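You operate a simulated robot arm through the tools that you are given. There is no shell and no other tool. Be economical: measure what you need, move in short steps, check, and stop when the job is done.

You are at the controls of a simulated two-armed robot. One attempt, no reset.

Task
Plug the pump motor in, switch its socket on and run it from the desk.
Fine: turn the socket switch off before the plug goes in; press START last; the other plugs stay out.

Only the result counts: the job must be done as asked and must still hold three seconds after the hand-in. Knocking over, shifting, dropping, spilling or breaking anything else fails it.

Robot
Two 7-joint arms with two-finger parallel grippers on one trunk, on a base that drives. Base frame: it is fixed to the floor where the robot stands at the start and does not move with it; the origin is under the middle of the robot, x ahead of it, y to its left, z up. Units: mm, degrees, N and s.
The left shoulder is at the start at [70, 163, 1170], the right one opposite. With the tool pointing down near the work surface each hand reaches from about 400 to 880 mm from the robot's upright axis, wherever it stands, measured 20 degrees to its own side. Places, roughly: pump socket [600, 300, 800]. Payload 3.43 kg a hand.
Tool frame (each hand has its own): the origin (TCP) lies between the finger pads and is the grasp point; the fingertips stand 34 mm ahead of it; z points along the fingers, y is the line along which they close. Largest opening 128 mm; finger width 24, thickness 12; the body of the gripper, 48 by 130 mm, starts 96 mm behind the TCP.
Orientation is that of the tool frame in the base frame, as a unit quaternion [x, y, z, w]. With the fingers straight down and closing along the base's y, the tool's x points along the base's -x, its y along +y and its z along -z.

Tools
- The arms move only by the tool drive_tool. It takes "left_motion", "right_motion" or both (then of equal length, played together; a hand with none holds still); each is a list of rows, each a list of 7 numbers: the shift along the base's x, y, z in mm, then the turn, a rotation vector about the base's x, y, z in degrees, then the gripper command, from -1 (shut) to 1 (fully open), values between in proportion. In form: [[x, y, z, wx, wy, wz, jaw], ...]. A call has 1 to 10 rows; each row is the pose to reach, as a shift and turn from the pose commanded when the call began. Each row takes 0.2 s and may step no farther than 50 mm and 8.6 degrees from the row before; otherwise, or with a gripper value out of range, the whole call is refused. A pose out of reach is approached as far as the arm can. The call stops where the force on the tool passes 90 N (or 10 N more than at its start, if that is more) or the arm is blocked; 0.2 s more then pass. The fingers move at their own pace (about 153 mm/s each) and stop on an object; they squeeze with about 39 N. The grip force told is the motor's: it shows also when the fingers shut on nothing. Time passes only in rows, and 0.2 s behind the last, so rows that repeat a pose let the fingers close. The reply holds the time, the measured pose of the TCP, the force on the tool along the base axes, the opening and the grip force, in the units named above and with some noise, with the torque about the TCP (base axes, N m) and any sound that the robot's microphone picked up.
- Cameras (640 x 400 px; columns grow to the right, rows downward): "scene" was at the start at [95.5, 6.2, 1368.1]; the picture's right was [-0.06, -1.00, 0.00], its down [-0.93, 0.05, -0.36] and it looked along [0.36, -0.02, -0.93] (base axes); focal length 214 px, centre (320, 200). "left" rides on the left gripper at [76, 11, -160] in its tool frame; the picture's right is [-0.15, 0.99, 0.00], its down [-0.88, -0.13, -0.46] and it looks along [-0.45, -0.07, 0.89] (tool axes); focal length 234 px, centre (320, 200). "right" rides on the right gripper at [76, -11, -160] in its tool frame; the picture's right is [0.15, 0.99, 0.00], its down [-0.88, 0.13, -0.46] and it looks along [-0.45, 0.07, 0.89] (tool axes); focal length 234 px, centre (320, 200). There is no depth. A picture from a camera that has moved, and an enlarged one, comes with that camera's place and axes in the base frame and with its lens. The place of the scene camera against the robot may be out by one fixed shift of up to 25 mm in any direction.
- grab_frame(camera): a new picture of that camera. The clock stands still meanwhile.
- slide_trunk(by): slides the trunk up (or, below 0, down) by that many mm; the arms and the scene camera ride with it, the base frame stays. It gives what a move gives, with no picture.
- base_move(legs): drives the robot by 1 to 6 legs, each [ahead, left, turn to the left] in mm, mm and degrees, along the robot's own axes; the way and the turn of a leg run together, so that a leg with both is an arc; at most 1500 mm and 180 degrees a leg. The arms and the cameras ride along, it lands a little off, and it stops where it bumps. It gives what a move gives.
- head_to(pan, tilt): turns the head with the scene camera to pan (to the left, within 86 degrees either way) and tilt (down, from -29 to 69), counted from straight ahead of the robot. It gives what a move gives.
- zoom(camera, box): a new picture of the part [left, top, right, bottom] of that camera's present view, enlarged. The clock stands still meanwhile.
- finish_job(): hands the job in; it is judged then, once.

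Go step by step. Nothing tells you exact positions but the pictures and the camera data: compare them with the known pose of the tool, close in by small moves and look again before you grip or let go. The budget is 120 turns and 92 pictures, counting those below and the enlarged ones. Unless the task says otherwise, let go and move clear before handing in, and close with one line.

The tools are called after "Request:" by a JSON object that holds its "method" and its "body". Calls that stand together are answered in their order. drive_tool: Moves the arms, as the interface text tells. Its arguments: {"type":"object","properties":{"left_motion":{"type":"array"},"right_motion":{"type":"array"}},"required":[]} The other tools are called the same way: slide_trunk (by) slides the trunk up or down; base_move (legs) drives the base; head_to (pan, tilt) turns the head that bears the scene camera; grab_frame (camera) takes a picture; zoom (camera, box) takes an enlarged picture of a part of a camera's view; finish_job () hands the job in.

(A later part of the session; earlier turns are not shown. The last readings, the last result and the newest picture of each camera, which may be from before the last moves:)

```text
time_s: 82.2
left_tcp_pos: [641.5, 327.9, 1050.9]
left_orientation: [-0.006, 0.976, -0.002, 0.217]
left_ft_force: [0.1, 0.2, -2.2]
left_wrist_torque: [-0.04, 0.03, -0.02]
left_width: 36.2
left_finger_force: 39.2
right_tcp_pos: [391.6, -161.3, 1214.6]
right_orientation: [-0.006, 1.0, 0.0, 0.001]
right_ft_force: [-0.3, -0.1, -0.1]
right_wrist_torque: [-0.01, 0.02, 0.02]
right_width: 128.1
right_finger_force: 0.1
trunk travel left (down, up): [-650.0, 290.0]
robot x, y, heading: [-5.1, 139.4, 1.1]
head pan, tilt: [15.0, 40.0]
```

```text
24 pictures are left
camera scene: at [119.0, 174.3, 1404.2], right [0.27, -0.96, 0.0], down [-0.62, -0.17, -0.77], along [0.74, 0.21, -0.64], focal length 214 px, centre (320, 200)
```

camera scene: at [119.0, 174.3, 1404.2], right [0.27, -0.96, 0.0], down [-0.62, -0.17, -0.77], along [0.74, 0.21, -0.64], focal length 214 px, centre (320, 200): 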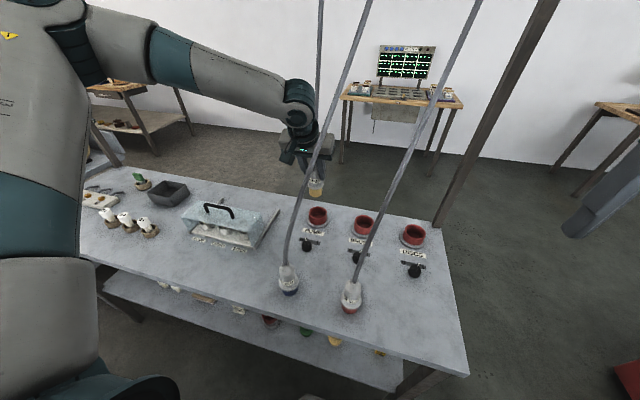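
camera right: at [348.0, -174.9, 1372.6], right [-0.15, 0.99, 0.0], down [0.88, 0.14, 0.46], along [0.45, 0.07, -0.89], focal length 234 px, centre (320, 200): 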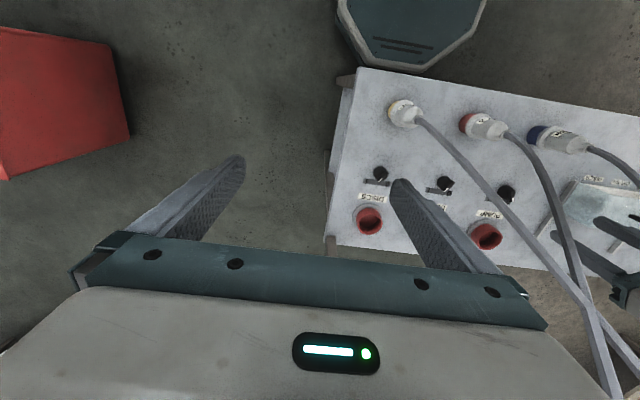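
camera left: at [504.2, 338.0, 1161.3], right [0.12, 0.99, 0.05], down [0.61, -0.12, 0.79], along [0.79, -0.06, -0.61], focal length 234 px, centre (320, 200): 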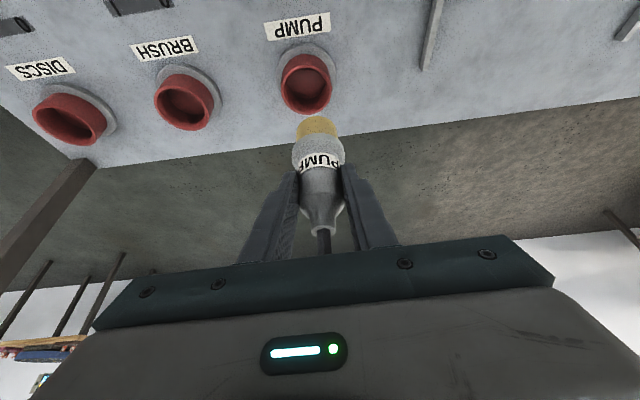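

Request:
{"method": "drive_tool", "body": {"left_motion": [[-1, -5, -30, 0, 0, 0, -0.8], [-1, -5, -60, 0, 0, 0, -0.8]]}}

Request:
{"method": "zoom", "body": {"camera": "left", "box": [240, 50, 400, 250]}}

Request:
{"method": "zoom", "body": {"camera": "scene", "box": [260, 130, 380, 270]}}

```text
time_s: 82.8
left_tcp_pos: [639.2, 322.8, 989.6]
left_orientation: [-0.006, 0.976, -0.002, 0.217]
left_ft_force: [-0.2, -0.6, -1.7]
left_wrist_torque: [-0.01, 0.03, -0.01]
left_width: 36.1
left_finger_force: 39.1
right_tcp_pos: [392.0, -161.0, 1214.0]
right_orientation: [-0.007, 1.0, 0.001, 0.0]
right_ft_force: [0.1, -0.9, -0.7]
right_wrist_torque: [0.0, 0.03, 0.0]
right_width: 127.9
right_finger_force: 0.1
trunk travel left (down, up): [-650.0, 290.0]
robot x, y, heading: [-3.9, 141.2, 0.8]
head pan, tilt: [15.0, 40.0]
```

```text
2.00 times, centred on (320, 150) of left
camera zoom: at [502.1, 332.9, 1100.9], right [0.12, 0.99, 0.06], down [0.61, -0.12, 0.79], along [0.79, -0.06, -0.61], focal length 468 px, centre (320, 300)
```

zoom: 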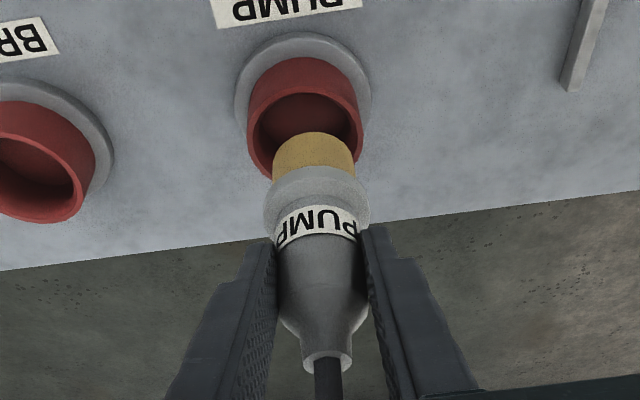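

```text
2.86 times, centred on (320, 200) of scene
camera zoom: at [119.8, 174.0, 1404.2], right [0.27, -0.96, 0.0], down [-0.62, -0.17, -0.77], along [0.74, 0.21, -0.64], focal length 613 px, centre (320, 200)
```

zoom: 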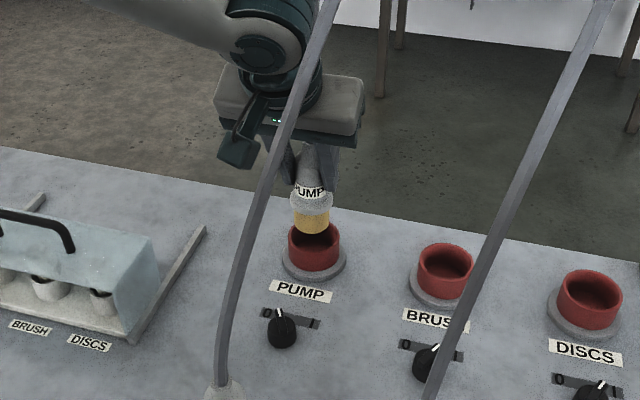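

Comparing both views, the plug nose sits about 12 mm too far in x and 5 mm in y from the socket axis. I correct and look again.

Request:
{"method": "drive_tool", "body": {"left_motion": [[-12, -5.5, 0, 0, 0, 0, -0.8], [-12, -5.5, 0, 0, 0, 0, -0.8]]}}

Request:
{"method": "zoom", "body": {"camera": "left", "box": [260, 60, 380, 180]}}

Request:
{"method": "zoom", "body": {"camera": "scene", "box": [280, 160, 360, 240]}}

```text
time_s: 83.4
left_tcp_pos: [626.5, 316.5, 989.8]
left_orientation: [-0.007, 0.976, -0.001, 0.215]
left_ft_force: [1.0, 0.4, -1.4]
left_wrist_torque: [-0.02, 0.02, -0.02]
left_width: 35.8
left_finger_force: 39.0
right_tcp_pos: [390.8, -161.5, 1214.3]
right_orientation: [-0.006, 1.0, 0.0, 0.0]
right_ft_force: [0.1, 0.3, 0.2]
right_wrist_torque: [0.0, 0.01, 0.03]
right_width: 128.0
right_finger_force: 0.1
trunk travel left (down, up): [-650.0, 290.0]
robot x, y, heading: [-0.9, 139.5, 0.7]
head pan, tilt: [15.0, 40.0]
```

```text
3.33 times, centred on (320, 120) of left
camera zoom: at [490.9, 327.6, 1100.9], right [0.12, 0.99, 0.06], down [0.61, -0.12, 0.79], along [0.79, -0.06, -0.62], focal length 781 px, centre (320, 467)
```

zoom: 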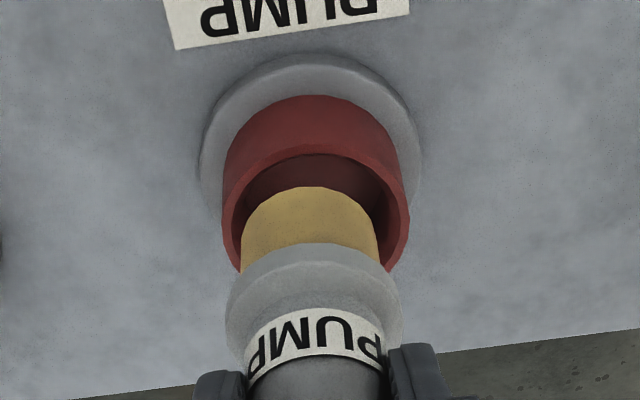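

```text
5.00 times, centred on (320, 200) of scene
camera zoom: at [119.1, 173.8, 1404.2], right [0.27, -0.96, 0.0], down [-0.62, -0.17, -0.77], along [0.74, 0.21, -0.64], focal length 1072 px, centre (320, 200)
```

zoom: 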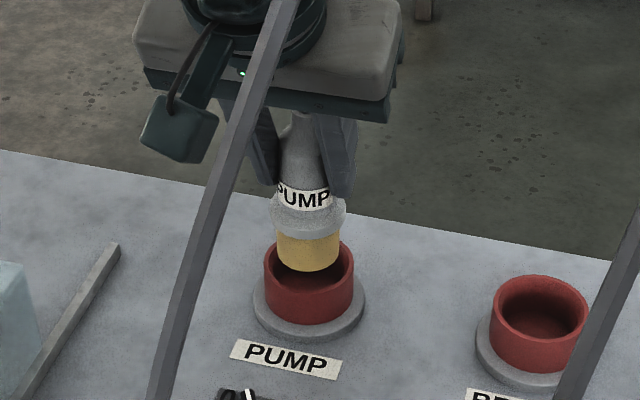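

Request:
{"method": "drive_tool", "body": {"left_motion": [[-5, -0.5, 0, 0, 0, 0, -0.8], [-5, -0.5, -8, 0, 0, 0, -0.8], [-5, -0.5, -14, 0, 0, 0, -0.8]]}}

Request:
{"method": "zoom", "body": {"camera": "left", "box": [260, 60, 380, 180]}}

Request:
{"method": "zoom", "body": {"camera": "scene", "box": [280, 160, 360, 240]}}

```text
time_s: 84.2
left_tcp_pos: [622.1, 316.1, 975.5]
left_orientation: [-0.006, 0.976, -0.002, 0.217]
left_ft_force: [0.0, -0.7, -2.4]
left_wrist_torque: [-0.01, 0.03, 0.0]
left_width: 36.1
left_finger_force: 38.8
right_tcp_pos: [390.9, -161.1, 1214.7]
right_orientation: [-0.006, 1.0, 0.0, 0.001]
right_ft_force: [0.4, 0.0, -1.1]
right_wrist_torque: [-0.02, -0.01, -0.01]
right_width: 128.1
right_finger_force: 0.1
trunk travel left (down, up): [-650.0, 290.0]
robot x, y, heading: [0.6, 140.4, 0.8]
head pan, tilt: [15.0, 40.0]
```

```text
3.33 times, centred on (320, 120) of left
camera zoom: at [485.6, 327.3, 1086.5], right [0.12, 0.99, 0.05], down [0.61, -0.12, 0.79], along [0.79, -0.06, -0.62], focal length 781 px, centre (320, 467)
```

zoom: 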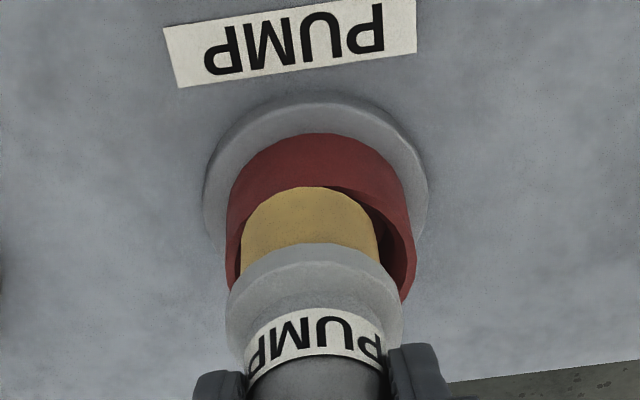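

```text
5.00 times, centred on (320, 200) of scene
camera zoom: at [119.1, 174.2, 1404.2], right [0.27, -0.96, 0.0], down [-0.62, -0.17, -0.77], along [0.74, 0.21, -0.64], focal length 1072 px, centre (320, 200)
```

zoom: 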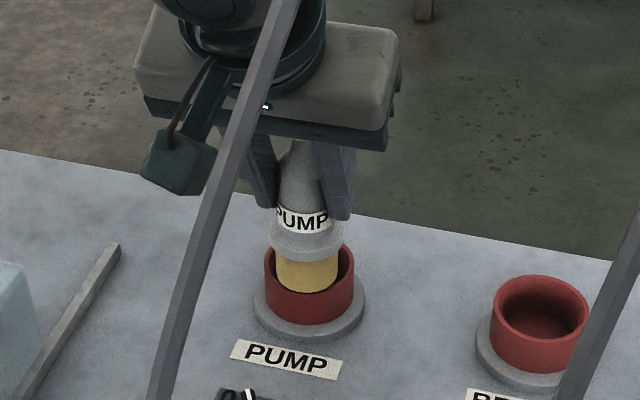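

Request:
{"method": "drive_tool", "body": {"left_motion": [[0, 0, -6, 0, 0, 0, -0.8], [0, 0, -12, 0, 0, 0, -0.8], [0, 0, -18, 0, 0, 0, -0.8]]}}

Request:
{"method": "zoom", "body": {"camera": "left", "box": [260, 60, 380, 180]}}

```text
time_s: 85.0
left_tcp_pos: [621.3, 316.0, 961.5]
left_orientation: [-0.006, 0.975, -0.002, 0.222]
left_ft_force: [4.2, 6.3, 39.0]
left_wrist_torque: [0.31, -0.65, 0.09]
left_width: 37.0
left_finger_force: 39.1
right_tcp_pos: [389.0, -160.7, 1216.2]
right_orientation: [-0.007, 1.0, 0.001, 0.002]
right_ft_force: [0.1, 0.4, 0.4]
right_wrist_torque: [0.01, 0.02, -0.04]
right_width: 128.2
right_finger_force: 0.0
trunk travel left (down, up): [-650.0, 290.0]
robot x, y, heading: [-4.0, 142.1, 1.1]
head pan, tilt: [15.0, 40.0]
```

```text
3.33 times, centred on (320, 120) of left
camera zoom: at [484.7, 326.5, 1072.4], right [0.12, 0.99, 0.06], down [0.6, -0.12, 0.79], along [0.79, -0.06, -0.61], focal length 781 px, centre (320, 467)
```

zoom: 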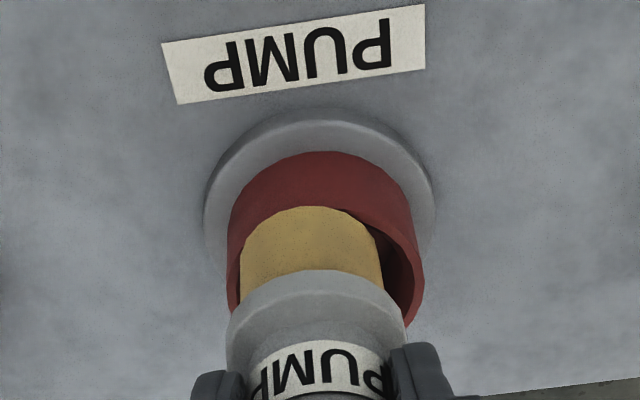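

It touched the rim (nose resting on the near edge). I lift a little, shift +x/+y and look again.

Request:
{"method": "drive_tool", "body": {"left_motion": [[0, 0, 14, 0, 0, 0, -0.8], [8, 3, 16, 0, 0, 0, -0.8], [8, 3, 16, 0, 0, 0, -0.8]]}}

Request:
{"method": "zoom", "body": {"camera": "left", "box": [260, 60, 380, 180]}}

Request:
{"method": "zoom", "body": {"camera": "scene", "box": [290, 170, 350, 230]}}

```text
time_s: 85.8
left_tcp_pos: [629.3, 320.0, 971.7]
left_orientation: [-0.007, 0.976, -0.002, 0.217]
left_ft_force: [0.7, 0.0, -1.8]
left_wrist_torque: [0.0, 0.04, -0.04]
left_width: 36.2
left_finger_force: 39.2
right_tcp_pos: [391.4, -161.0, 1213.9]
right_orientation: [-0.006, 1.0, 0.0, 0.0]
right_ft_force: [0.0, 0.9, -0.5]
right_wrist_torque: [-0.02, -0.01, 0.0]
right_width: 128.0
right_finger_force: 0.1
trunk travel left (down, up): [-650.0, 290.0]
robot x, y, heading: [-2.0, 141.7, 0.9]
head pan, tilt: [15.0, 40.0]
```

```text
3.33 times, centred on (320, 120) of left
camera zoom: at [492.8, 329.9, 1083.4], right [0.12, 0.99, 0.06], down [0.61, -0.12, 0.79], along [0.78, -0.06, -0.62], focal length 781 px, centre (320, 467)
```

zoom: 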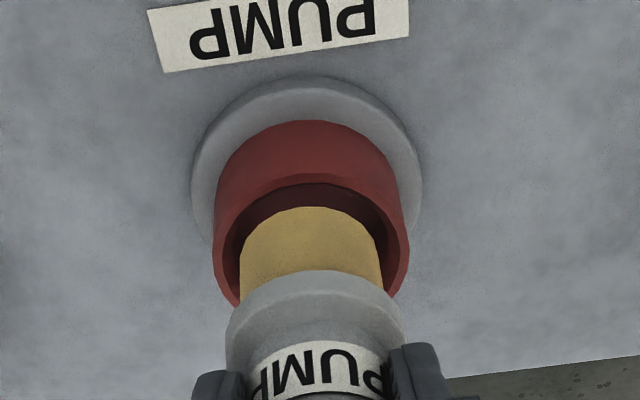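

```text
6.67 times, centred on (320, 200) of scene
camera zoom: at [119.1, 173.9, 1404.1], right [0.27, -0.96, 0.0], down [-0.62, -0.17, -0.77], along [0.74, 0.21, -0.64], focal length 1430 px, centre (320, 200)
```

zoom: 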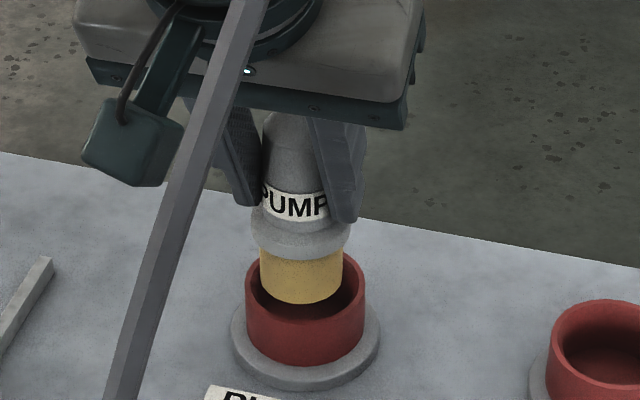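

Request:
{"method": "drive_tool", "body": {"left_motion": [[6.5, -0.5, 0, 0, 0, 0, -0.8], [6.5, -0.5, -8, 0, 0, 0, -0.8], [6.5, -0.5, -14, 0, 0, 0, -0.8]]}}

Request:
{"method": "zoom", "body": {"camera": "left", "box": [260, 60, 380, 180]}}

```text
time_s: 86.6
left_tcp_pos: [636.0, 318.3, 959.6]
left_orientation: [-0.006, 0.976, -0.002, 0.217]
left_ft_force: [0.1, -0.4, -1.4]
left_wrist_torque: [-0.01, -0.01, -0.01]
left_width: 36.2
left_finger_force: 39.1
right_tcp_pos: [390.8, -160.8, 1215.8]
right_orientation: [-0.007, 1.0, 0.0, 0.0]
right_ft_force: [0.2, 0.8, -0.3]
right_wrist_torque: [-0.04, -0.01, -0.03]
right_width: 128.0
right_finger_force: 0.1
trunk travel left (down, up): [-650.0, 290.0]
robot x, y, heading: [-2.0, 142.1, 0.5]
head pan, tilt: [15.0, 40.0]
```

```text
3.33 times, centred on (320, 120) of left
camera zoom: at [499.7, 329.1, 1071.5], right [0.12, 0.99, 0.05], down [0.61, -0.12, 0.79], along [0.79, -0.06, -0.62], focal length 781 px, centre (320, 467)
```

zoom: 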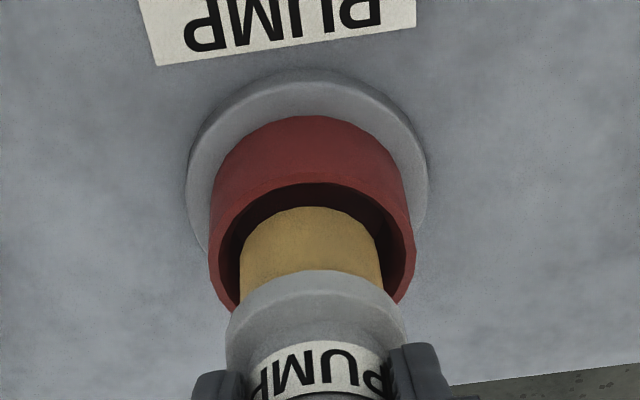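

Request:
{"method": "drive_tool", "body": {"left_motion": [[0, 0, -5, 0, 0, 0, -0.8], [0, 0, -10, 0, 0, 0, -0.8], [0, 0, -14, 0, 0, 0, -0.8]]}}

Request:
{"method": "zoom", "body": {"camera": "left", "box": [260, 60, 380, 180]}}

```text
time_s: 87.4
left_tcp_pos: [636.4, 318.7, 945.8]
left_orientation: [-0.006, 0.976, -0.003, 0.218]
left_ft_force: [0.3, 0.5, -1.5]
left_wrist_torque: [0.0, 0.0, -0.01]
left_width: 36.2
left_finger_force: 38.9
right_tcp_pos: [390.9, -160.2, 1213.6]
right_orientation: [-0.007, 1.0, 0.0, 0.0]
right_ft_force: [0.9, -0.3, 0.6]
right_wrist_torque: [0.02, 0.0, -0.01]
right_width: 128.1
right_finger_force: 0.0
trunk travel left (down, up): [-650.0, 290.0]
robot x, y, heading: [-5.3, 143.7, 0.7]
head pan, tilt: [15.0, 40.0]
```

```text
3.33 times, centred on (320, 120) of left
camera zoom: at [500.6, 329.7, 1056.5], right [0.12, 0.99, 0.05], down [0.61, -0.12, 0.79], along [0.79, -0.06, -0.61], focal length 781 px, centre (320, 467)
```

zoom: 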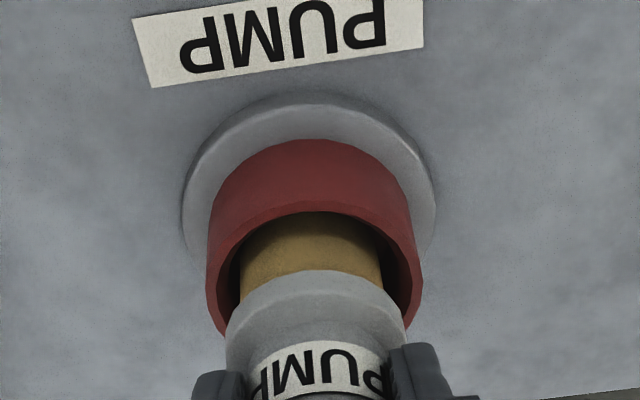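

The nose is inside the socket ring. I press on down.

Request:
{"method": "drive_tool", "body": {"left_motion": [[0, 0, -5, 0, 0, 0, -0.8], [0, 0, -10, 0, 0, 0, -0.8], [0, 0, -14, 0, 0, 0, -0.8], [0, 0, -18, 0, 0, 0, -0.8]]}}

Request:
{"method": "zoom", "body": {"camera": "left", "box": [260, 60, 380, 180]}}

```text
time_s: 88.4
left_tcp_pos: [634.2, 321.7, 932.7]
left_orientation: [-0.004, 0.976, -0.004, 0.219]
left_ft_force: [4.5, -7.7, 6.7]
left_wrist_torque: [-0.62, -0.48, -0.15]
left_width: 36.4
left_finger_force: 38.9
left hand out of reach, approached as far as the arm can: row 1, 2, 3, 4
right_tcp_pos: [390.4, -163.2, 1214.4]
right_orientation: [-0.006, 1.0, 0.001, 0.001]
right_ft_force: [0.4, 0.4, -0.5]
right_wrist_torque: [0.01, 0.01, 0.02]
right_width: 128.2
right_finger_force: 0.1
trunk travel left (down, up): [-650.0, 290.0]
robot x, y, heading: [-6.7, 143.7, 0.7]
head pan, tilt: [15.0, 40.0]
```

```text
3.33 times, centred on (320, 120) of left
camera zoom: at [498.4, 333.8, 1043.9], right [0.12, 0.99, 0.05], down [0.6, -0.12, 0.79], along [0.79, -0.07, -0.61], focal length 781 px, centre (320, 467)
```

zoom: 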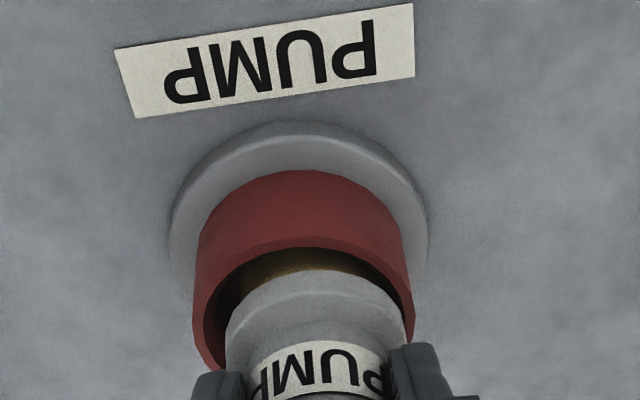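

The arm is at its reach limit here, so I go back up a bit and use the trunk slide for the straight push down.

Request:
{"method": "drive_tool", "body": {"left_motion": [[2, -3, 8, 0, 0, 0, -0.8], [2.5, -3, 14, 0, 0, 0, -0.8]]}}

Request:
{"method": "slide_trunk", "body": {"by": -14}}

Request:
{"method": "zoom", "body": {"camera": "left", "box": [260, 60, 380, 180]}}

```text
time_s: 89.0
left_tcp_pos: [635.9, 323.0, 947.2]
left_orientation: [-0.007, 0.976, -0.002, 0.218]
left_ft_force: [-1.7, -4.4, 0.4]
left_wrist_torque: [-0.28, 0.18, -0.06]
left_width: 36.3
left_finger_force: 38.8
right_tcp_pos: [388.8, -161.1, 1214.9]
right_orientation: [-0.007, 1.0, 0.001, 0.001]
right_ft_force: [-0.7, -0.3, 0.3]
right_wrist_torque: [0.01, -0.03, 0.02]
right_width: 128.0
right_finger_force: 0.0
trunk travel left (down, up): [-650.0, 290.0]
robot x, y, heading: [-0.8, 141.0, 0.7]
head pan, tilt: [15.0, 40.0]
```

```text
time_s: 89.6
left_tcp_pos: [637.1, 322.3, 932.8]
left_orientation: [-0.006, 0.976, -0.002, 0.217]
left_ft_force: [-3.1, -4.9, 5.3]
left_wrist_torque: [-0.24, 0.01, -0.06]
left_width: 36.8
left_finger_force: 39.8
right_tcp_pos: [390.3, -160.8, 1200.5]
right_orientation: [-0.007, 1.0, 0.001, 0.001]
right_ft_force: [0.7, 0.3, 0.3]
right_wrist_torque: [0.01, 0.0, 0.01]
right_width: 127.9
right_finger_force: 0.1
trunk travel left (down, up): [-636.0, 304.0]
robot x, y, heading: [-5.5, 138.5, 0.8]
head pan, tilt: [15.0, 40.0]
```

```text
3.33 times, centred on (320, 120) of left
camera zoom: at [499.8, 332.7, 1044.4], right [0.12, 0.99, 0.06], down [0.6, -0.12, 0.79], along [0.79, -0.06, -0.61], focal length 781 px, centre (320, 467)
```

zoom: 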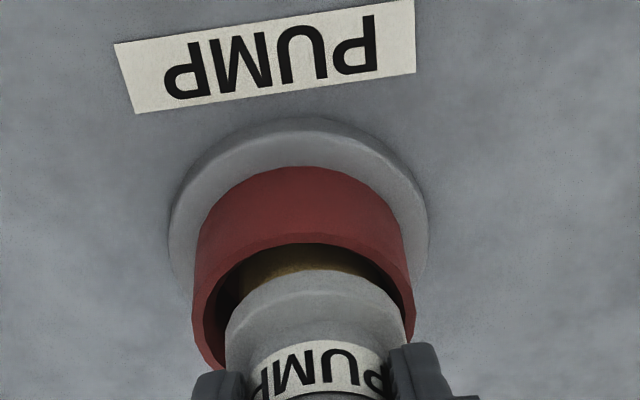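

Request:
{"method": "drive_tool", "body": {"left_motion": [[0, -2, 0, 0, 0, 0, -0.8], [0, -3.5, 0, 0, 0, 0, -0.8]]}}

```text
time_s: 90.2
left_tcp_pos: [636.9, 320.6, 933.1]
left_orientation: [-0.007, 0.976, -0.002, 0.218]
left_ft_force: [-3.7, 6.2, 8.8]
left_wrist_torque: [0.63, -0.05, 0.2]
left_width: 36.4
left_finger_force: 38.9
right_tcp_pos: [389.2, -159.3, 1201.1]
right_orientation: [-0.007, 1.0, 0.0, 0.001]
right_ft_force: [0.0, -0.3, 0.2]
right_wrist_torque: [0.02, 0.0, 0.03]
right_width: 127.9
right_finger_force: 0.1
trunk travel left (down, up): [-636.0, 304.0]
robot x, y, heading: [-6.0, 142.0, 0.5]
head pan, tilt: [15.0, 40.0]
```

Request:
{"method": "drive_tool", "body": {"left_motion": [[-1, 1, 0, 0, 0, 0, -0.8], [-1, 1, 0, 0, 0, 0, -0.8]]}}

Request:
{"method": "slide_trunk", "body": {"by": -10}}

Request:
{"method": "zoom", "body": {"camera": "left", "box": [260, 60, 380, 180]}}

```text
time_s: 90.8
left_tcp_pos: [636.6, 319.6, 933.3]
left_orientation: [-0.007, 0.976, -0.003, 0.219]
left_ft_force: [4.9, 7.4, 8.3]
left_wrist_torque: [0.62, -0.71, 0.1]
left_width: 36.5
left_finger_force: 39.1
right_tcp_pos: [389.7, -159.5, 1199.6]
right_orientation: [-0.006, 1.0, 0.0, 0.001]
right_ft_force: [-0.4, -0.5, -1.0]
right_wrist_torque: [0.0, 0.0, 0.02]
right_width: 128.2
right_finger_force: 0.1
trunk travel left (down, up): [-636.0, 304.0]
robot x, y, heading: [-1.8, 144.4, 0.9]
head pan, tilt: [15.0, 40.0]
```

```text
time_s: 91.4
left_tcp_pos: [634.2, 320.9, 930.4]
left_orientation: [-0.006, 0.975, -0.003, 0.223]
left_ft_force: [2.2, 11.2, 49.8]
left_wrist_torque: [0.7, -0.96, 0.14]
left_width: 36.4
left_finger_force: 39.2
right_tcp_pos: [385.1, -160.8, 1193.5]
right_orientation: [-0.007, 1.0, 0.0, 0.003]
right_ft_force: [-0.1, 1.0, 0.8]
right_wrist_torque: [0.0, 0.04, 0.04]
right_width: 127.9
right_finger_force: 0.0
trunk travel left (down, up): [-626.0, 314.0]
robot x, y, heading: [-4.0, 141.2, 0.5]
head pan, tilt: [15.0, 40.0]
```

```text
3.33 times, centred on (320, 120) of left
camera zoom: at [496.3, 330.8, 1039.6], right [0.12, 0.99, 0.06], down [0.6, -0.12, 0.79], along [0.79, -0.06, -0.6], focal length 781 px, centre (320, 467)
```

zoom: 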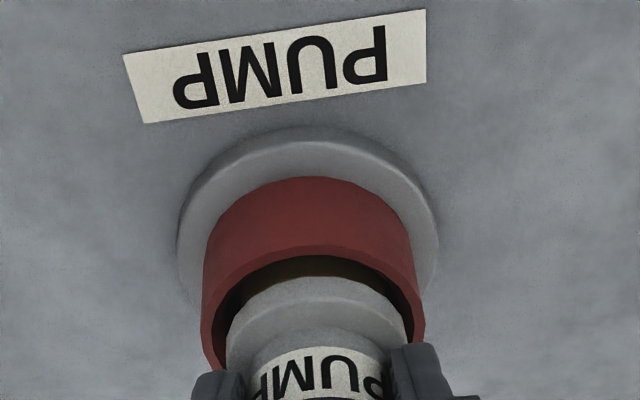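

Request:
{"method": "zoom", "body": {"camera": "scene", "box": [290, 165, 350, 225]}}

```text
6.67 times, centred on (320, 195) of scene
camera zoom: at [113.2, 174.3, 1381.4], right [0.27, -0.96, 0.0], down [-0.62, -0.17, -0.77], along [0.74, 0.21, -0.64], focal length 1430 px, centre (320, 233)
```

zoom: 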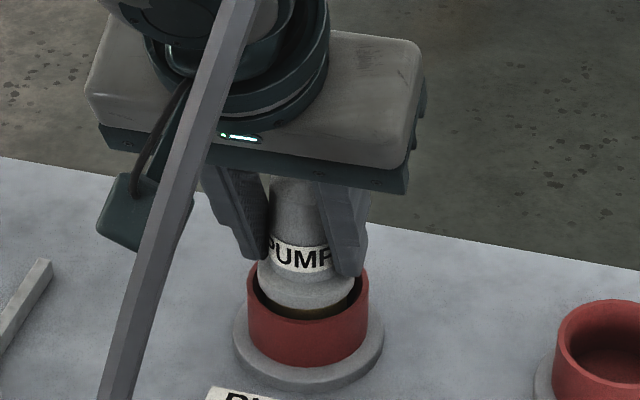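

The plug is in the ring with firm contact; I wiggle gently under load to see if it seats further.

Request:
{"method": "drive_tool", "body": {"left_motion": [[2, 0, 0, 0, 0, 0, -0.9], [0, 2, 0, 0, 0, 0, -0.9], [-2, 0, -1, 0, 0, 0, -0.9], [0, -2, -1, 0, 0, 0, -0.9], [1.5, 0, -2, 0, 0, 0, -0.9], [1.5, 0, -2, 0, 2, 0, -0.9], [1.5, 0, -2, 0, -2, 0, -0.9], [1.5, 0, -2, 0, 0, 0, -0.9]]}}

```text
time_s: 93.2
left_tcp_pos: [632.8, 320.5, 930.5]
left_orientation: [-0.006, 0.974, -0.003, 0.225]
left_ft_force: [-7.9, 16.4, 63.8]
left_wrist_torque: [1.19, 0.6, 0.02]
left_width: 36.4
left_finger_force: 39.1
right_tcp_pos: [382.7, -160.3, 1193.9]
right_orientation: [-0.008, 1.0, 0.0, 0.003]
right_ft_force: [-0.8, -0.7, -0.4]
right_wrist_torque: [0.02, 0.0, 0.01]
right_width: 127.9
right_finger_force: 0.0
trunk travel left (down, up): [-626.0, 314.0]
robot x, y, heading: [-4.8, 141.2, 0.7]
head pan, tilt: [15.0, 40.0]
```

Request:
{"method": "drive_tool", "body": {"left_motion": [[-1.5, 2.5, -2, 0, 0, 0, -0.9], [-1.5, 2.5, -4, 0, 1, 0, -0.9]]}}

```text
time_s: 93.8
left_tcp_pos: [633.7, 319.0, 929.5]
left_orientation: [-0.006, 0.975, -0.004, 0.22]
left_ft_force: [-0.8, 9.2, 74.2]
left_wrist_torque: [0.87, -0.58, 0.15]
left_width: 36.8
left_finger_force: 39.6
right_tcp_pos: [382.8, -162.4, 1193.2]
right_orientation: [-0.005, 1.0, 0.0, 0.005]
right_ft_force: [0.0, 0.6, -0.3]
right_wrist_torque: [-0.01, 0.01, 0.02]
right_width: 128.0
right_finger_force: 0.1
trunk travel left (down, up): [-626.0, 314.0]
robot x, y, heading: [-3.0, 139.1, 1.0]
head pan, tilt: [15.0, 40.0]
```

Hard stop at 74 N: it appears bottomed. I unload, open, back off and inspect.

Request:
{"method": "drive_tool", "body": {"left_motion": [[0, 0, 5, 0, 0, 0, -0.9], [0, 0, 10, 0, 0, 0, -0.5], [0, 0, 10, 0, 0, 0, 0], [-10, 0, 25, 0, 0, 0, 0.1], [-25, 0, 55, 0, 0, 0, 0.1], [-40, 0, 95, 0, 0, 0, 0.1]]}}

Request:
{"method": "zoom", "body": {"camera": "left", "box": [180, 20, 400, 200]}}

```text
time_s: 95.2
left_tcp_pos: [591.4, 320.1, 1013.8]
left_orientation: [-0.006, 0.978, -0.002, 0.209]
left_ft_force: [-0.5, -0.1, -0.1]
left_wrist_torque: [0.0, -0.03, -0.02]
left_width: 70.2
left_finger_force: 0.1
right_tcp_pos: [388.5, -161.7, 1189.8]
right_orientation: [-0.007, 1.0, 0.001, 0.002]
right_ft_force: [-0.7, -0.7, -0.7]
right_wrist_torque: [0.0, 0.01, -0.01]
right_width: 128.0
right_finger_force: 0.0
trunk travel left (down, up): [-626.0, 314.0]
robot x, y, heading: [-1.7, 142.2, 0.6]
head pan, tilt: [15.0, 40.0]
```

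```text
2.22 times, centred on (290, 110) of left
camera zoom: at [456.5, 331.2, 1127.0], right [0.12, 0.99, 0.05], down [0.62, -0.12, 0.78], along [0.78, -0.06, -0.63], focal length 520 px, centre (387, 400)
```

zoom: 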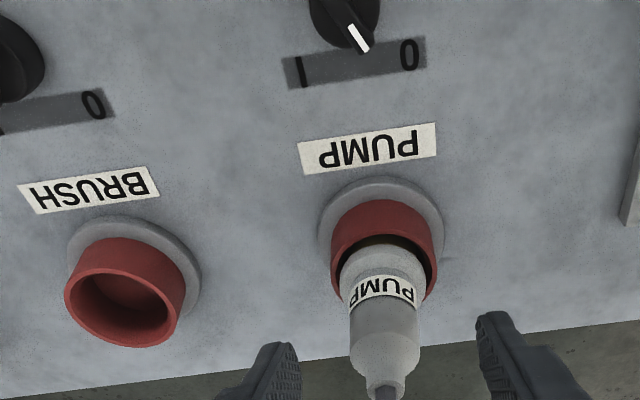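

The plug stands upright in the PUMP socket, switch still at 0. Next I push the switch's wing from 0 to I with closed fingers.

Request:
{"method": "drive_tool", "body": {"left_motion": [[-10, 12, 10, 0, 8, 0, -0.5], [-30, 25, 10, 0, 16, 0, -1], [-50, 38, 0, 0, 24, 0, -1], [-58, 42, -40, 0, 24, 0, -1], [-58, 42, -80, 0, 24, 0, -1]]}}

Request:
{"method": "zoom", "body": {"camera": "left", "box": [220, 100, 380, 240]}}

```text
time_s: 96.4
left_tcp_pos: [537.0, 364.8, 929.0]
left_orientation: [-0.008, 1.0, 0.0, 0.0]
left_ft_force: [0.7, -0.2, 0.4]
left_wrist_torque: [-0.01, 0.02, 0.0]
left_width: 0.2
left_finger_force: 33.0
right_tcp_pos: [391.9, -161.0, 1190.1]
right_orientation: [-0.007, 1.0, 0.0, 0.0]
right_ft_force: [-0.1, -0.1, -0.1]
right_wrist_torque: [-0.01, 0.02, 0.01]
right_width: 127.9
right_finger_force: 0.1
trunk travel left (down, up): [-626.0, 314.0]
robot x, y, heading: [0.8, 140.8, 0.6]
head pan, tilt: [15.0, 40.0]
```

```text
2.86 times, centred on (300, 170) of left
camera zoom: at [461.1, 375.7, 1087.8], right [0.13, 0.99, 0.0], down [0.88, -0.12, 0.46], along [0.45, -0.06, -0.89], focal length 669 px, centre (377, 286)
```

zoom: 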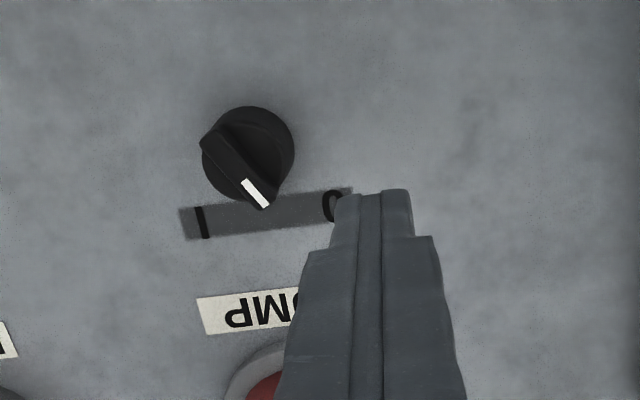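

Request:
{"method": "drive_tool", "body": {"left_motion": [[-5, 0, -15, 0, 0, 0, -1], [-5, 0, -29, 0, 0, 0, -1], [-5, -12, -29, 0, 0, 0, -1], [-5, -20, -29, 0, 0, 0, -1], [-5, -27, -29, 0, 0, 0, -1], [-5, -34, -29, 0, 0, 0, -1], [-5, -40, -29, 0, 0, 0, -1]]}}

```text
time_s: 98.0
left_tcp_pos: [533.5, 334.5, 902.5]
left_orientation: [-0.011, 1.0, -0.001, 0.002]
left_ft_force: [8.6, 35.1, 12.7]
left_wrist_torque: [1.01, -0.18, -0.23]
left_width: 0.0
left_finger_force: 33.1
right_tcp_pos: [390.6, -154.4, 1193.1]
right_orientation: [-0.008, 1.0, -0.002, 0.001]
right_ft_force: [0.7, -0.4, -0.3]
right_wrist_torque: [-0.01, 0.01, -0.01]
right_width: 127.8
right_finger_force: 0.1
trunk travel left (down, up): [-626.0, 314.0]
robot x, y, heading: [-4.6, 144.8, 0.9]
head pan, tilt: [15.0, 40.0]
```

Request:
{"method": "drive_tool", "body": {"left_motion": [[0, -4, 0, 0, 0, 0, -1], [0, -8, 0, 0, 0, 0, -1], [0, -11, 0, 0, 0, 0, -1]]}}

Request:
{"method": "zoom", "body": {"camera": "left", "box": [220, 100, 380, 240]}}

```text
time_s: 98.8
left_tcp_pos: [532.9, 332.4, 902.1]
left_orientation: [-0.013, 1.0, 0.017, 0.0]
left_ft_force: [-1.2, 38.7, 6.3]
left_wrist_torque: [1.2, 0.09, -0.43]
left_width: 0.0
left_finger_force: 32.6
right_tcp_pos: [392.5, -159.1, 1189.6]
right_orientation: [-0.01, 1.0, 0.002, 0.001]
right_ft_force: [0.7, -1.1, -0.7]
right_wrist_torque: [0.16, 0.03, 0.04]
right_width: 128.0
right_finger_force: 0.1
trunk travel left (down, up): [-626.0, 314.0]
robot x, y, heading: [-6.8, 144.9, 1.3]
head pan, tilt: [15.0, 40.0]
stopped in row 3 (left hand): the force on the tool passed its limit (the readings are from after the stop); the commanded pose is now the measured one
```

```text
2.86 times, centred on (300, 170) of left
camera zoom: at [456.9, 336.9, 1060.9], right [0.12, 0.99, 0.03], down [0.88, -0.12, 0.45], along [0.45, -0.02, -0.89], focal length 669 px, centre (377, 286)
```

zoom: 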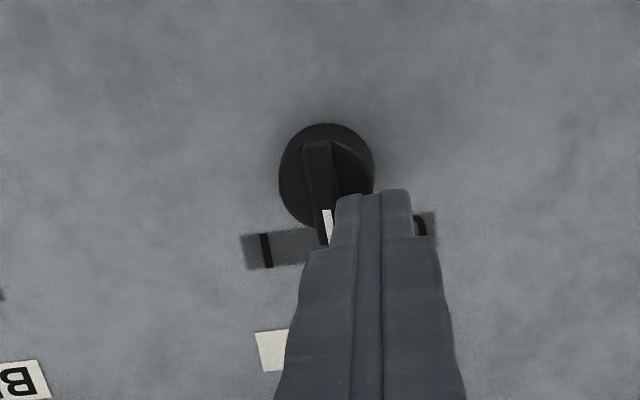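

The finger has come flush with the wing (lever arm too short). I shift outward to the wing's tip and push on.

Request:
{"method": "drive_tool", "body": {"left_motion": [[0, 5, 0, 0, 0, 0, -1], [9, 5, 0, 0, 0, 0, -1], [9, -2, 0, 0, 0, 0, -1], [9, -8, 0, 0, 0, 0, -1], [9, -14, 0, 0, 0, 0, -1], [9, -18, 0, 0, 0, 0, -1]]}}

```text
time_s: 100.2
left_tcp_pos: [542.0, 330.3, 903.4]
left_orientation: [-0.011, 1.0, 0.011, -0.001]
left_ft_force: [23.6, 36.6, -28.6]
left_wrist_torque: [1.4, -1.07, -0.12]
left_width: 0.0
left_finger_force: 32.4
left hand out of reach, approached as far as the arm can: row 4, 5, 6
right_tcp_pos: [398.8, -153.2, 1189.8]
right_orientation: [-0.009, 1.0, -0.001, -0.002]
right_ft_force: [0.3, 0.2, 0.8]
right_wrist_torque: [0.01, -0.01, 0.0]
right_width: 128.0
right_finger_force: 0.0
trunk travel left (down, up): [-626.0, 314.0]
robot x, y, heading: [-3.3, 141.1, 1.1]
head pan, tilt: [15.0, 40.0]
```

Request:
{"method": "drive_tool", "body": {"left_motion": [[0, 8, 0, 0, 0, 0, -1], [0, 20, 30, 0, 0, 0, -1], [0, 50, 60, 0, 0, 0, -1], [0, 80, 60, 0, 0, 0, -1]]}}

Request:
{"method": "base_move", "body": {"legs": [[0, -75, 0]]}}

Request:
{"method": "zoom", "body": {"camera": "left", "box": [200, 60, 400, 240]}}

```text
time_s: 101.2
left_tcp_pos: [537.5, 402.6, 967.0]
left_orientation: [-0.01, 1.0, 0.009, 0.001]
left_ft_force: [-0.5, -0.6, 0.5]
left_wrist_torque: [-0.01, -0.01, 0.01]
left_width: 0.1
left_finger_force: 32.9
right_tcp_pos: [390.7, -159.4, 1190.8]
right_orientation: [-0.008, 1.0, 0.0, 0.001]
right_ft_force: [0.0, 0.2, 0.0]
right_wrist_torque: [-0.03, -0.04, -0.01]
right_width: 127.9
right_finger_force: 0.1
trunk travel left (down, up): [-626.0, 314.0]
robot x, y, heading: [-3.6, 142.9, 0.7]
head pan, tilt: [15.0, 40.0]
```

```text
time_s: 102.2
left_tcp_pos: [538.7, 329.5, 966.2]
left_orientation: [-0.012, 1.0, 0.011, 0.001]
left_ft_force: [0.2, 0.0, -1.2]
left_wrist_torque: [0.0, 0.0, -0.04]
left_width: 0.1
left_finger_force: 32.6
right_tcp_pos: [392.9, -231.1, 1190.3]
right_orientation: [-0.009, 1.0, -0.001, 0.001]
right_ft_force: [-0.8, -0.8, 1.3]
right_wrist_torque: [0.0, 0.01, 0.01]
right_width: 127.8
right_finger_force: 0.0
trunk travel left (down, up): [-626.0, 314.0]
robot x, y, heading: [-2.3, 67.5, 1.0]
head pan, tilt: [15.0, 40.0]
```

```text
2.22 times, centred on (300, 150) of left
camera zoom: at [462.2, 335.4, 1124.9], right [0.12, 0.99, 0.02], down [0.88, -0.12, 0.45], along [0.45, -0.04, -0.89], focal length 520 px, centre (364, 311)
```

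zoom: 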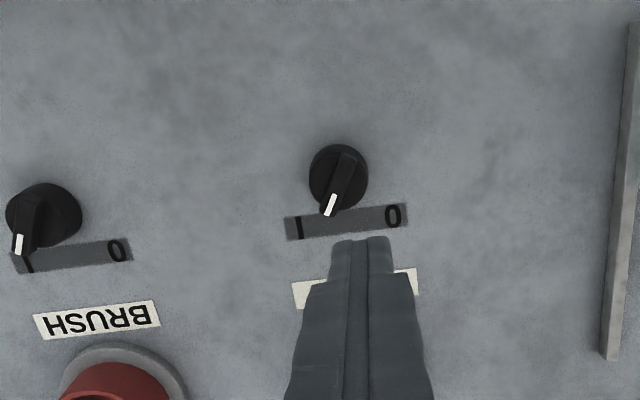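

The pump switch now points at I, like its neighbours. Now to the desk: I lift the hand, back off, turn round and position before the PUMP selector (about (-1265,184,834)).

Request:
{"method": "drive_tool", "body": {"left_motion": [[0, 30, 20, 0, 0, 0, -1], [0, 65, 50, 0, 0, 0, -1], [0, 95, 85, 0, 0, 0, -1], [0, 95, 120, 0, 0, 0, -1]]}}

Request:
{"method": "base_move", "body": {"legs": [[-350, 0, 0], [0, 0, 179.5], [0, -300, 0]]}}

```text
time_s: 103.2
left_tcp_pos: [540.0, 423.9, 1087.9]
left_orientation: [-0.012, 1.0, 0.01, 0.0]
left_ft_force: [-0.5, -0.7, 0.4]
left_wrist_torque: [0.01, -0.04, -0.03]
left_width: 0.0
left_finger_force: 33.2
right_tcp_pos: [392.3, -231.9, 1190.7]
right_orientation: [-0.01, 1.0, 0.001, 0.001]
right_ft_force: [-0.3, 0.4, 0.1]
right_wrist_torque: [-0.02, 0.02, -0.05]
right_width: 127.7
right_finger_force: 0.0
trunk travel left (down, up): [-626.0, 314.0]
robot x, y, heading: [0.1, 69.6, 1.0]
head pan, tilt: [15.0, 40.0]
```

```text
time_s: 114.6
left_tcp_pos: [-887.2, -26.5, 1086.5]
left_orientation: [0.999, 0.042, -0.001, 0.01]
left_ft_force: [-0.1, -0.7, 0.9]
left_wrist_torque: [0.0, -0.02, 0.02]
left_width: 0.0
left_finger_force: 33.3
right_tcp_pos: [-778.5, 636.8, 1190.7]
right_orientation: [0.999, 0.038, -0.001, 0.0]
right_ft_force: [0.8, 0.0, 0.2]
right_wrist_torque: [0.0, -0.01, -0.01]
right_width: 127.9
right_finger_force: 0.1
trunk travel left (down, up): [-626.0, 314.0]
robot x, y, heading: [-368.7, 358.4, -175.7]
head pan, tilt: [15.0, 40.0]
```

Request:
{"method": "base_move", "body": {"legs": [[0, 0, -4.3]]}}

Request:
{"method": "drive_tool", "body": {"left_motion": [[-12, 18, -15, 0, 8, 0, -1], [-24, 36, -30, 0, 16, 0, -1], [-36, 54, -45, 0, 24, 0, -1], [-48, 72, -60, 0, 32, 0, -1], [-60, 90, -75, 0, 40, 0, -1], [-72, 108, -90, 0, 48, 0, -1], [-84, 126, -105, 0, 56, 0, -1], [-96, 144, -120, 0, 64, 0, -1], [-108, 162, -135, 0, 72, 0, -1], [-120, 170, -150, 0, 80, 0, -1]]}}

```text
time_s: 115.5
left_tcp_pos: [-916.8, 13.7, 1086.4]
left_orientation: [1.0, 0.002, -0.001, 0.01]
left_ft_force: [-0.3, -0.2, -0.9]
left_wrist_torque: [0.01, -0.02, 0.02]
left_width: 0.1
left_finger_force: 33.4
right_tcp_pos: [-755.4, 666.8, 1189.8]
right_orientation: [1.0, -0.002, -0.001, 0.0]
right_ft_force: [-0.3, 0.8, -0.2]
right_wrist_torque: [0.0, -0.02, 0.01]
right_width: 127.9
right_finger_force: 0.0
trunk travel left (down, up): [-626.0, 314.0]
robot x, y, heading: [-369.2, 360.2, 180.0]
head pan, tilt: [15.0, 40.0]
```

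```text
time_s: 117.7
left_tcp_pos: [-1033.3, 135.4, 988.4]
left_orientation: [0.766, 0.007, -0.643, 0.005]
left_ft_force: [0.1, -0.5, 0.1]
left_wrist_torque: [0.01, -0.03, -0.02]
left_width: 0.0
left_finger_force: 33.0
left hand out of reach, approached as far as the arm can: row 9, 10
right_tcp_pos: [-756.4, 666.4, 1188.9]
right_orientation: [1.0, -0.001, -0.001, 0.0]
right_ft_force: [0.1, 0.1, -0.6]
right_wrist_torque: [0.01, 0.03, 0.02]
right_width: 127.9
right_finger_force: 0.0
trunk travel left (down, up): [-626.0, 314.0]
robot x, y, heading: [-367.8, 359.1, 179.9]
head pan, tilt: [15.0, 40.0]
```

Request:
{"method": "slide_trunk", "body": {"by": -140}}

Request:
{"method": "grab_frame", "body": {"camera": "left"}}

```text
time_s: 119.3
left_tcp_pos: [-1033.0, 135.1, 847.0]
left_orientation: [0.766, 0.007, -0.643, 0.006]
left_ft_force: [0.3, -0.2, 0.2]
left_wrist_torque: [-0.01, 0.0, -0.01]
left_width: 0.0
left_finger_force: 33.0
right_tcp_pos: [-756.0, 667.7, 1050.2]
right_orientation: [1.0, -0.001, -0.002, -0.001]
right_ft_force: [0.3, 0.3, 0.2]
right_wrist_torque: [0.01, 0.04, 0.0]
right_width: 128.1
right_finger_force: 0.1
trunk travel left (down, up): [-486.0, 454.0]
robot x, y, heading: [-369.7, 358.2, 179.6]
head pan, tilt: [15.0, 40.0]
```

```text
4 pictures are left
camera left: at [-862.2, 127.4, 799.5], right [-0.01, -0.99, 0.14], down [0.29, 0.14, 0.95], along [-0.96, 0.05, 0.29], focal length 234 px, centre (320, 200)
```

left: 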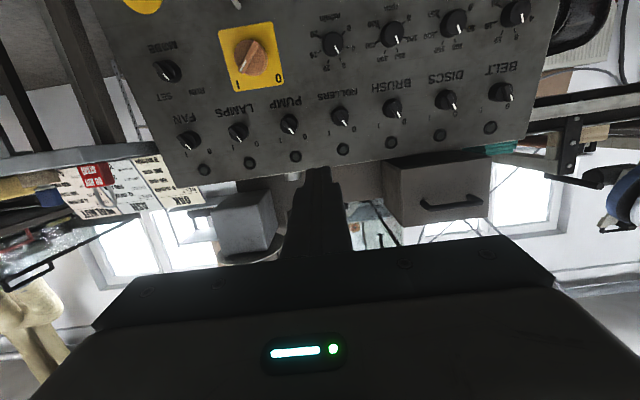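

PUMP selector found at about (-1309,183,784), pointing at 0; the panel leans ~11° so my tool is square to it. I drive in and lower slightly.

Request:
{"method": "base_move", "body": {"legs": [[205, -12, 0]]}}

Request:
{"method": "slide_trunk", "body": {"by": -35}}

```text
time_s: 120.9
left_tcp_pos: [-1236.5, 142.7, 846.0]
left_orientation: [0.766, 0.011, -0.642, 0.01]
left_ft_force: [0.0, 0.5, -0.2]
left_wrist_torque: [-0.03, 0.03, 0.05]
left_width: 0.0
left_finger_force: 33.1
right_tcp_pos: [-964.0, 676.4, 1049.9]
right_orientation: [1.0, 0.002, 0.0, 0.0]
right_ft_force: [-0.8, -0.3, -0.9]
right_wrist_torque: [0.0, -0.06, -0.03]
right_width: 128.1
right_finger_force: 0.0
trunk travel left (down, up): [-486.0, 454.0]
robot x, y, heading: [-573.8, 367.7, -179.9]
head pan, tilt: [15.0, 40.0]
```

```text
time_s: 121.7
left_tcp_pos: [-1235.1, 141.5, 811.9]
left_orientation: [0.766, 0.011, -0.643, 0.009]
left_ft_force: [-0.1, -1.0, -0.5]
left_wrist_torque: [-0.04, -0.05, -0.01]
left_width: 0.3
left_finger_force: 33.2
right_tcp_pos: [-963.9, 676.6, 1015.4]
right_orientation: [1.0, 0.003, 0.0, 0.0]
right_ft_force: [0.5, 0.0, -0.1]
right_wrist_torque: [-0.03, 0.01, 0.01]
right_width: 128.0
right_finger_force: 0.0
trunk travel left (down, up): [-451.0, 489.0]
robot x, y, heading: [-574.7, 372.4, -179.5]
head pan, tilt: [15.0, 40.0]
```

Request:
{"method": "drive_tool", "body": {"left_motion": [[-15, 3, 0, 0, 0, 0, -1], [-30, 3, 0, 0, 0, 0, -1], [-40, 3, 0, 0, 0, 0, -1], [-47, 3, 0, 0, 0, 0, -1]]}}

Request:
{"method": "grab_frame", "body": {"camera": "left"}}

```text
time_s: 122.7
left_tcp_pos: [-1282.5, 139.9, 815.7]
left_orientation: [0.766, 0.01, -0.643, 0.008]
left_ft_force: [-0.3, 0.1, -0.5]
left_wrist_torque: [0.0, 0.02, 0.01]
left_width: 0.0
left_finger_force: 33.3
left hand out of reach, approached as far as the arm can: row 3, 4
right_tcp_pos: [-963.3, 676.8, 1015.4]
right_orientation: [1.0, 0.003, -0.001, 0.0]
right_ft_force: [-0.3, -1.5, 0.1]
right_wrist_torque: [0.0, 0.0, 0.0]
right_width: 128.0
right_finger_force: 0.1
trunk travel left (down, up): [-451.0, 489.0]
robot x, y, heading: [-568.6, 370.5, -180.0]
head pan, tilt: [15.0, 40.0]
```

```text
3 pictures are left
camera left: at [-1110.9, 133.1, 769.1], right [0.0, -0.99, 0.14], down [0.29, 0.14, 0.95], along [-0.96, 0.04, 0.29], focal length 234 px, centre (320, 200)
```

left: 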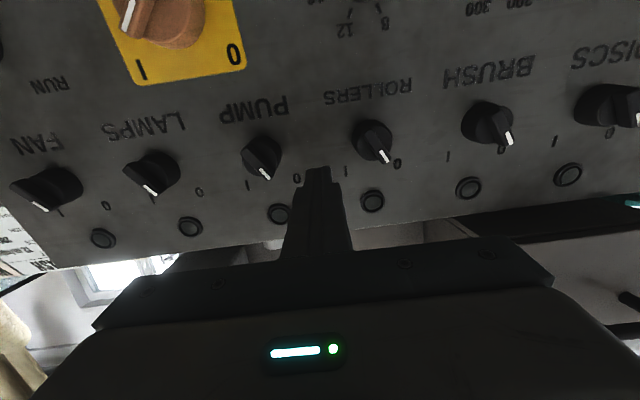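

Request:
{"method": "drive_tool", "body": {"left_motion": [[15, -20, 0, 0, 0, 0, -1], [30, -45, 0, 0, 0, 0, -1], [30, -60, 0, 0, 0, 0, -1]]}}

Request:
{"method": "base_move", "body": {"legs": [[30, -60, 0]]}}

```text
time_s: 123.5
left_tcp_pos: [-1253.5, 81.2, 817.1]
left_orientation: [0.766, 0.01, -0.643, 0.008]
left_ft_force: [1.1, -0.6, 0.4]
left_wrist_torque: [-0.01, -0.02, 0.0]
left_width: 0.0
left_finger_force: 33.2
right_tcp_pos: [-963.5, 676.5, 1015.9]
right_orientation: [1.0, 0.003, 0.0, 0.0]
right_ft_force: [0.4, -0.3, 0.5]
right_wrist_torque: [0.01, -0.01, -0.01]
right_width: 128.3
right_finger_force: 0.1
trunk travel left (down, up): [-451.0, 489.0]
robot x, y, heading: [-574.9, 369.1, -179.5]
head pan, tilt: [15.0, 40.0]
```

```text
time_s: 124.5
left_tcp_pos: [-1284.7, 141.6, 817.2]
left_orientation: [0.766, 0.01, -0.643, 0.01]
left_ft_force: [1.1, 1.0, 0.1]
left_wrist_torque: [-0.03, 0.01, 0.05]
left_width: 0.0
left_finger_force: 33.0
right_tcp_pos: [-995.6, 738.7, 1015.2]
right_orientation: [1.0, 0.003, -0.001, 0.001]
right_ft_force: [-0.7, 0.0, -0.2]
right_wrist_torque: [-0.01, 0.0, -0.01]
right_width: 127.7
right_finger_force: 0.0
trunk travel left (down, up): [-451.0, 489.0]
robot x, y, heading: [-604.9, 432.5, -179.6]
head pan, tilt: [15.0, 40.0]
```

Request:
{"method": "drive_tool", "body": {"left_motion": [[0, 8, -3, 0, 0, 0, -1], [0, 16, -3, 0, 0, 0, -1], [0, 24, -3, 0, 0, 0, -1], [0, 30, -3, 0, 0, 0, -1], [0, 36, -3, 0, 0, 0, -1], [0, 40, -3, 0, 0, 0, -1]]}}

```text
time_s: 125.9
left_tcp_pos: [-1285.1, 178.8, 817.8]
left_orientation: [0.763, 0.011, -0.646, 0.009]
left_ft_force: [-9.9, -8.3, 22.1]
left_wrist_torque: [-0.07, 0.91, 0.27]
left_width: 0.0
left_finger_force: 32.6
right_tcp_pos: [-994.2, 735.4, 1016.9]
right_orientation: [1.0, 0.003, -0.001, 0.0]
right_ft_force: [0.0, 0.8, 0.5]
right_wrist_torque: [0.03, 0.0, 0.0]
right_width: 127.9
right_finger_force: 0.0
trunk travel left (down, up): [-451.0, 489.0]
robot x, y, heading: [-607.7, 430.5, -179.4]
head pan, tilt: [15.0, 40.0]
```

Request:
{"method": "drive_tool", "body": {"left_motion": [[0, 5, 0, 0, 0, 0, -1], [0, 10, 0, 0, 0, 0, -1], [0, 14, 0, 0, 0, 0, -1]]}}

```text
time_s: 126.7
left_tcp_pos: [-1283.1, 180.3, 817.9]
left_orientation: [0.76, 0.021, -0.649, 0.018]
left_ft_force: [-9.8, -56.5, 34.0]
left_wrist_torque: [-0.68, 1.06, 1.15]
left_width: 0.0
left_finger_force: 32.7
right_tcp_pos: [-993.9, 730.1, 1017.1]
right_orientation: [1.0, 0.005, -0.002, -0.002]
right_ft_force: [0.0, 0.2, 0.8]
right_wrist_torque: [0.01, -0.02, 0.0]
right_width: 127.8
right_finger_force: 0.1
trunk travel left (down, up): [-451.0, 489.0]
robot x, y, heading: [-602.4, 431.6, -179.4]
head pan, tilt: [15.0, 40.0]
```

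Firm stop at about where I expect position I. I back off and check.

Request:
{"method": "drive_tool", "body": {"left_motion": [[0, -10, 3, 0, 0, 0, -1], [5, -25, 5, 0, 0, 0, -1], [40, -25, 5, 0, 0, 0, -1], [60, -25, 5, 0, 0, 0, -1]]}}

Request:
{"method": "slide_trunk", "body": {"by": -110}}

Request:
{"method": "grab_frame", "body": {"camera": "left"}}

```text
time_s: 127.7
left_tcp_pos: [-1223.9, 170.9, 817.2]
left_orientation: [0.767, 0.008, -0.641, 0.007]
left_ft_force: [-0.3, 0.0, 0.4]
left_wrist_torque: [-0.03, -0.04, 0.02]
left_width: 0.0
left_finger_force: 33.1
right_tcp_pos: [-994.2, 737.2, 1014.6]
right_orientation: [1.0, 0.004, 0.0, 0.0]
right_ft_force: [0.6, 0.1, -0.1]
right_wrist_torque: [0.02, 0.01, 0.0]
right_width: 127.9
right_finger_force: 0.1
trunk travel left (down, up): [-451.0, 489.0]
robot x, y, heading: [-602.7, 432.7, -179.9]
head pan, tilt: [15.0, 40.0]
```

```text
time_s: 129.2
left_tcp_pos: [-1225.6, 169.5, 708.5]
left_orientation: [0.766, 0.011, -0.643, 0.009]
left_ft_force: [-0.1, 0.7, 0.2]
left_wrist_torque: [0.01, -0.01, 0.03]
left_width: 0.0
left_finger_force: 32.7
right_tcp_pos: [-994.8, 736.3, 905.8]
right_orientation: [1.0, 0.004, -0.001, 0.0]
right_ft_force: [-0.8, 0.3, 0.3]
right_wrist_torque: [0.0, -0.01, -0.01]
right_width: 128.3
right_finger_force: 0.1
trunk travel left (down, up): [-341.0, 599.0]
robot x, y, heading: [-605.0, 431.6, -179.6]
head pan, tilt: [15.0, 40.0]
```

```text
2 pictures are left
camera left: at [-1053.6, 162.6, 660.1], right [0.0, -0.99, 0.14], down [0.29, 0.14, 0.95], along [-0.96, 0.04, 0.29], focal length 234 px, centre (320, 200)
```

left: 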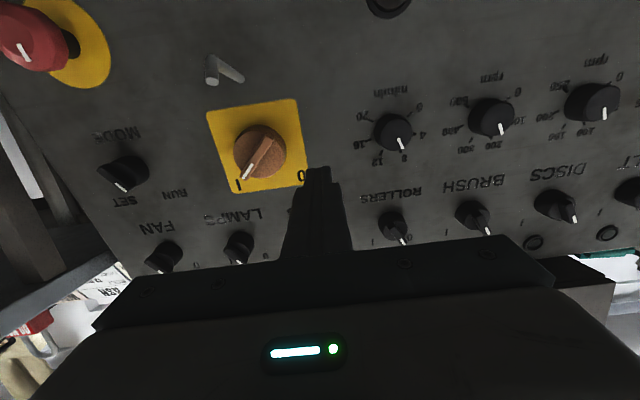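

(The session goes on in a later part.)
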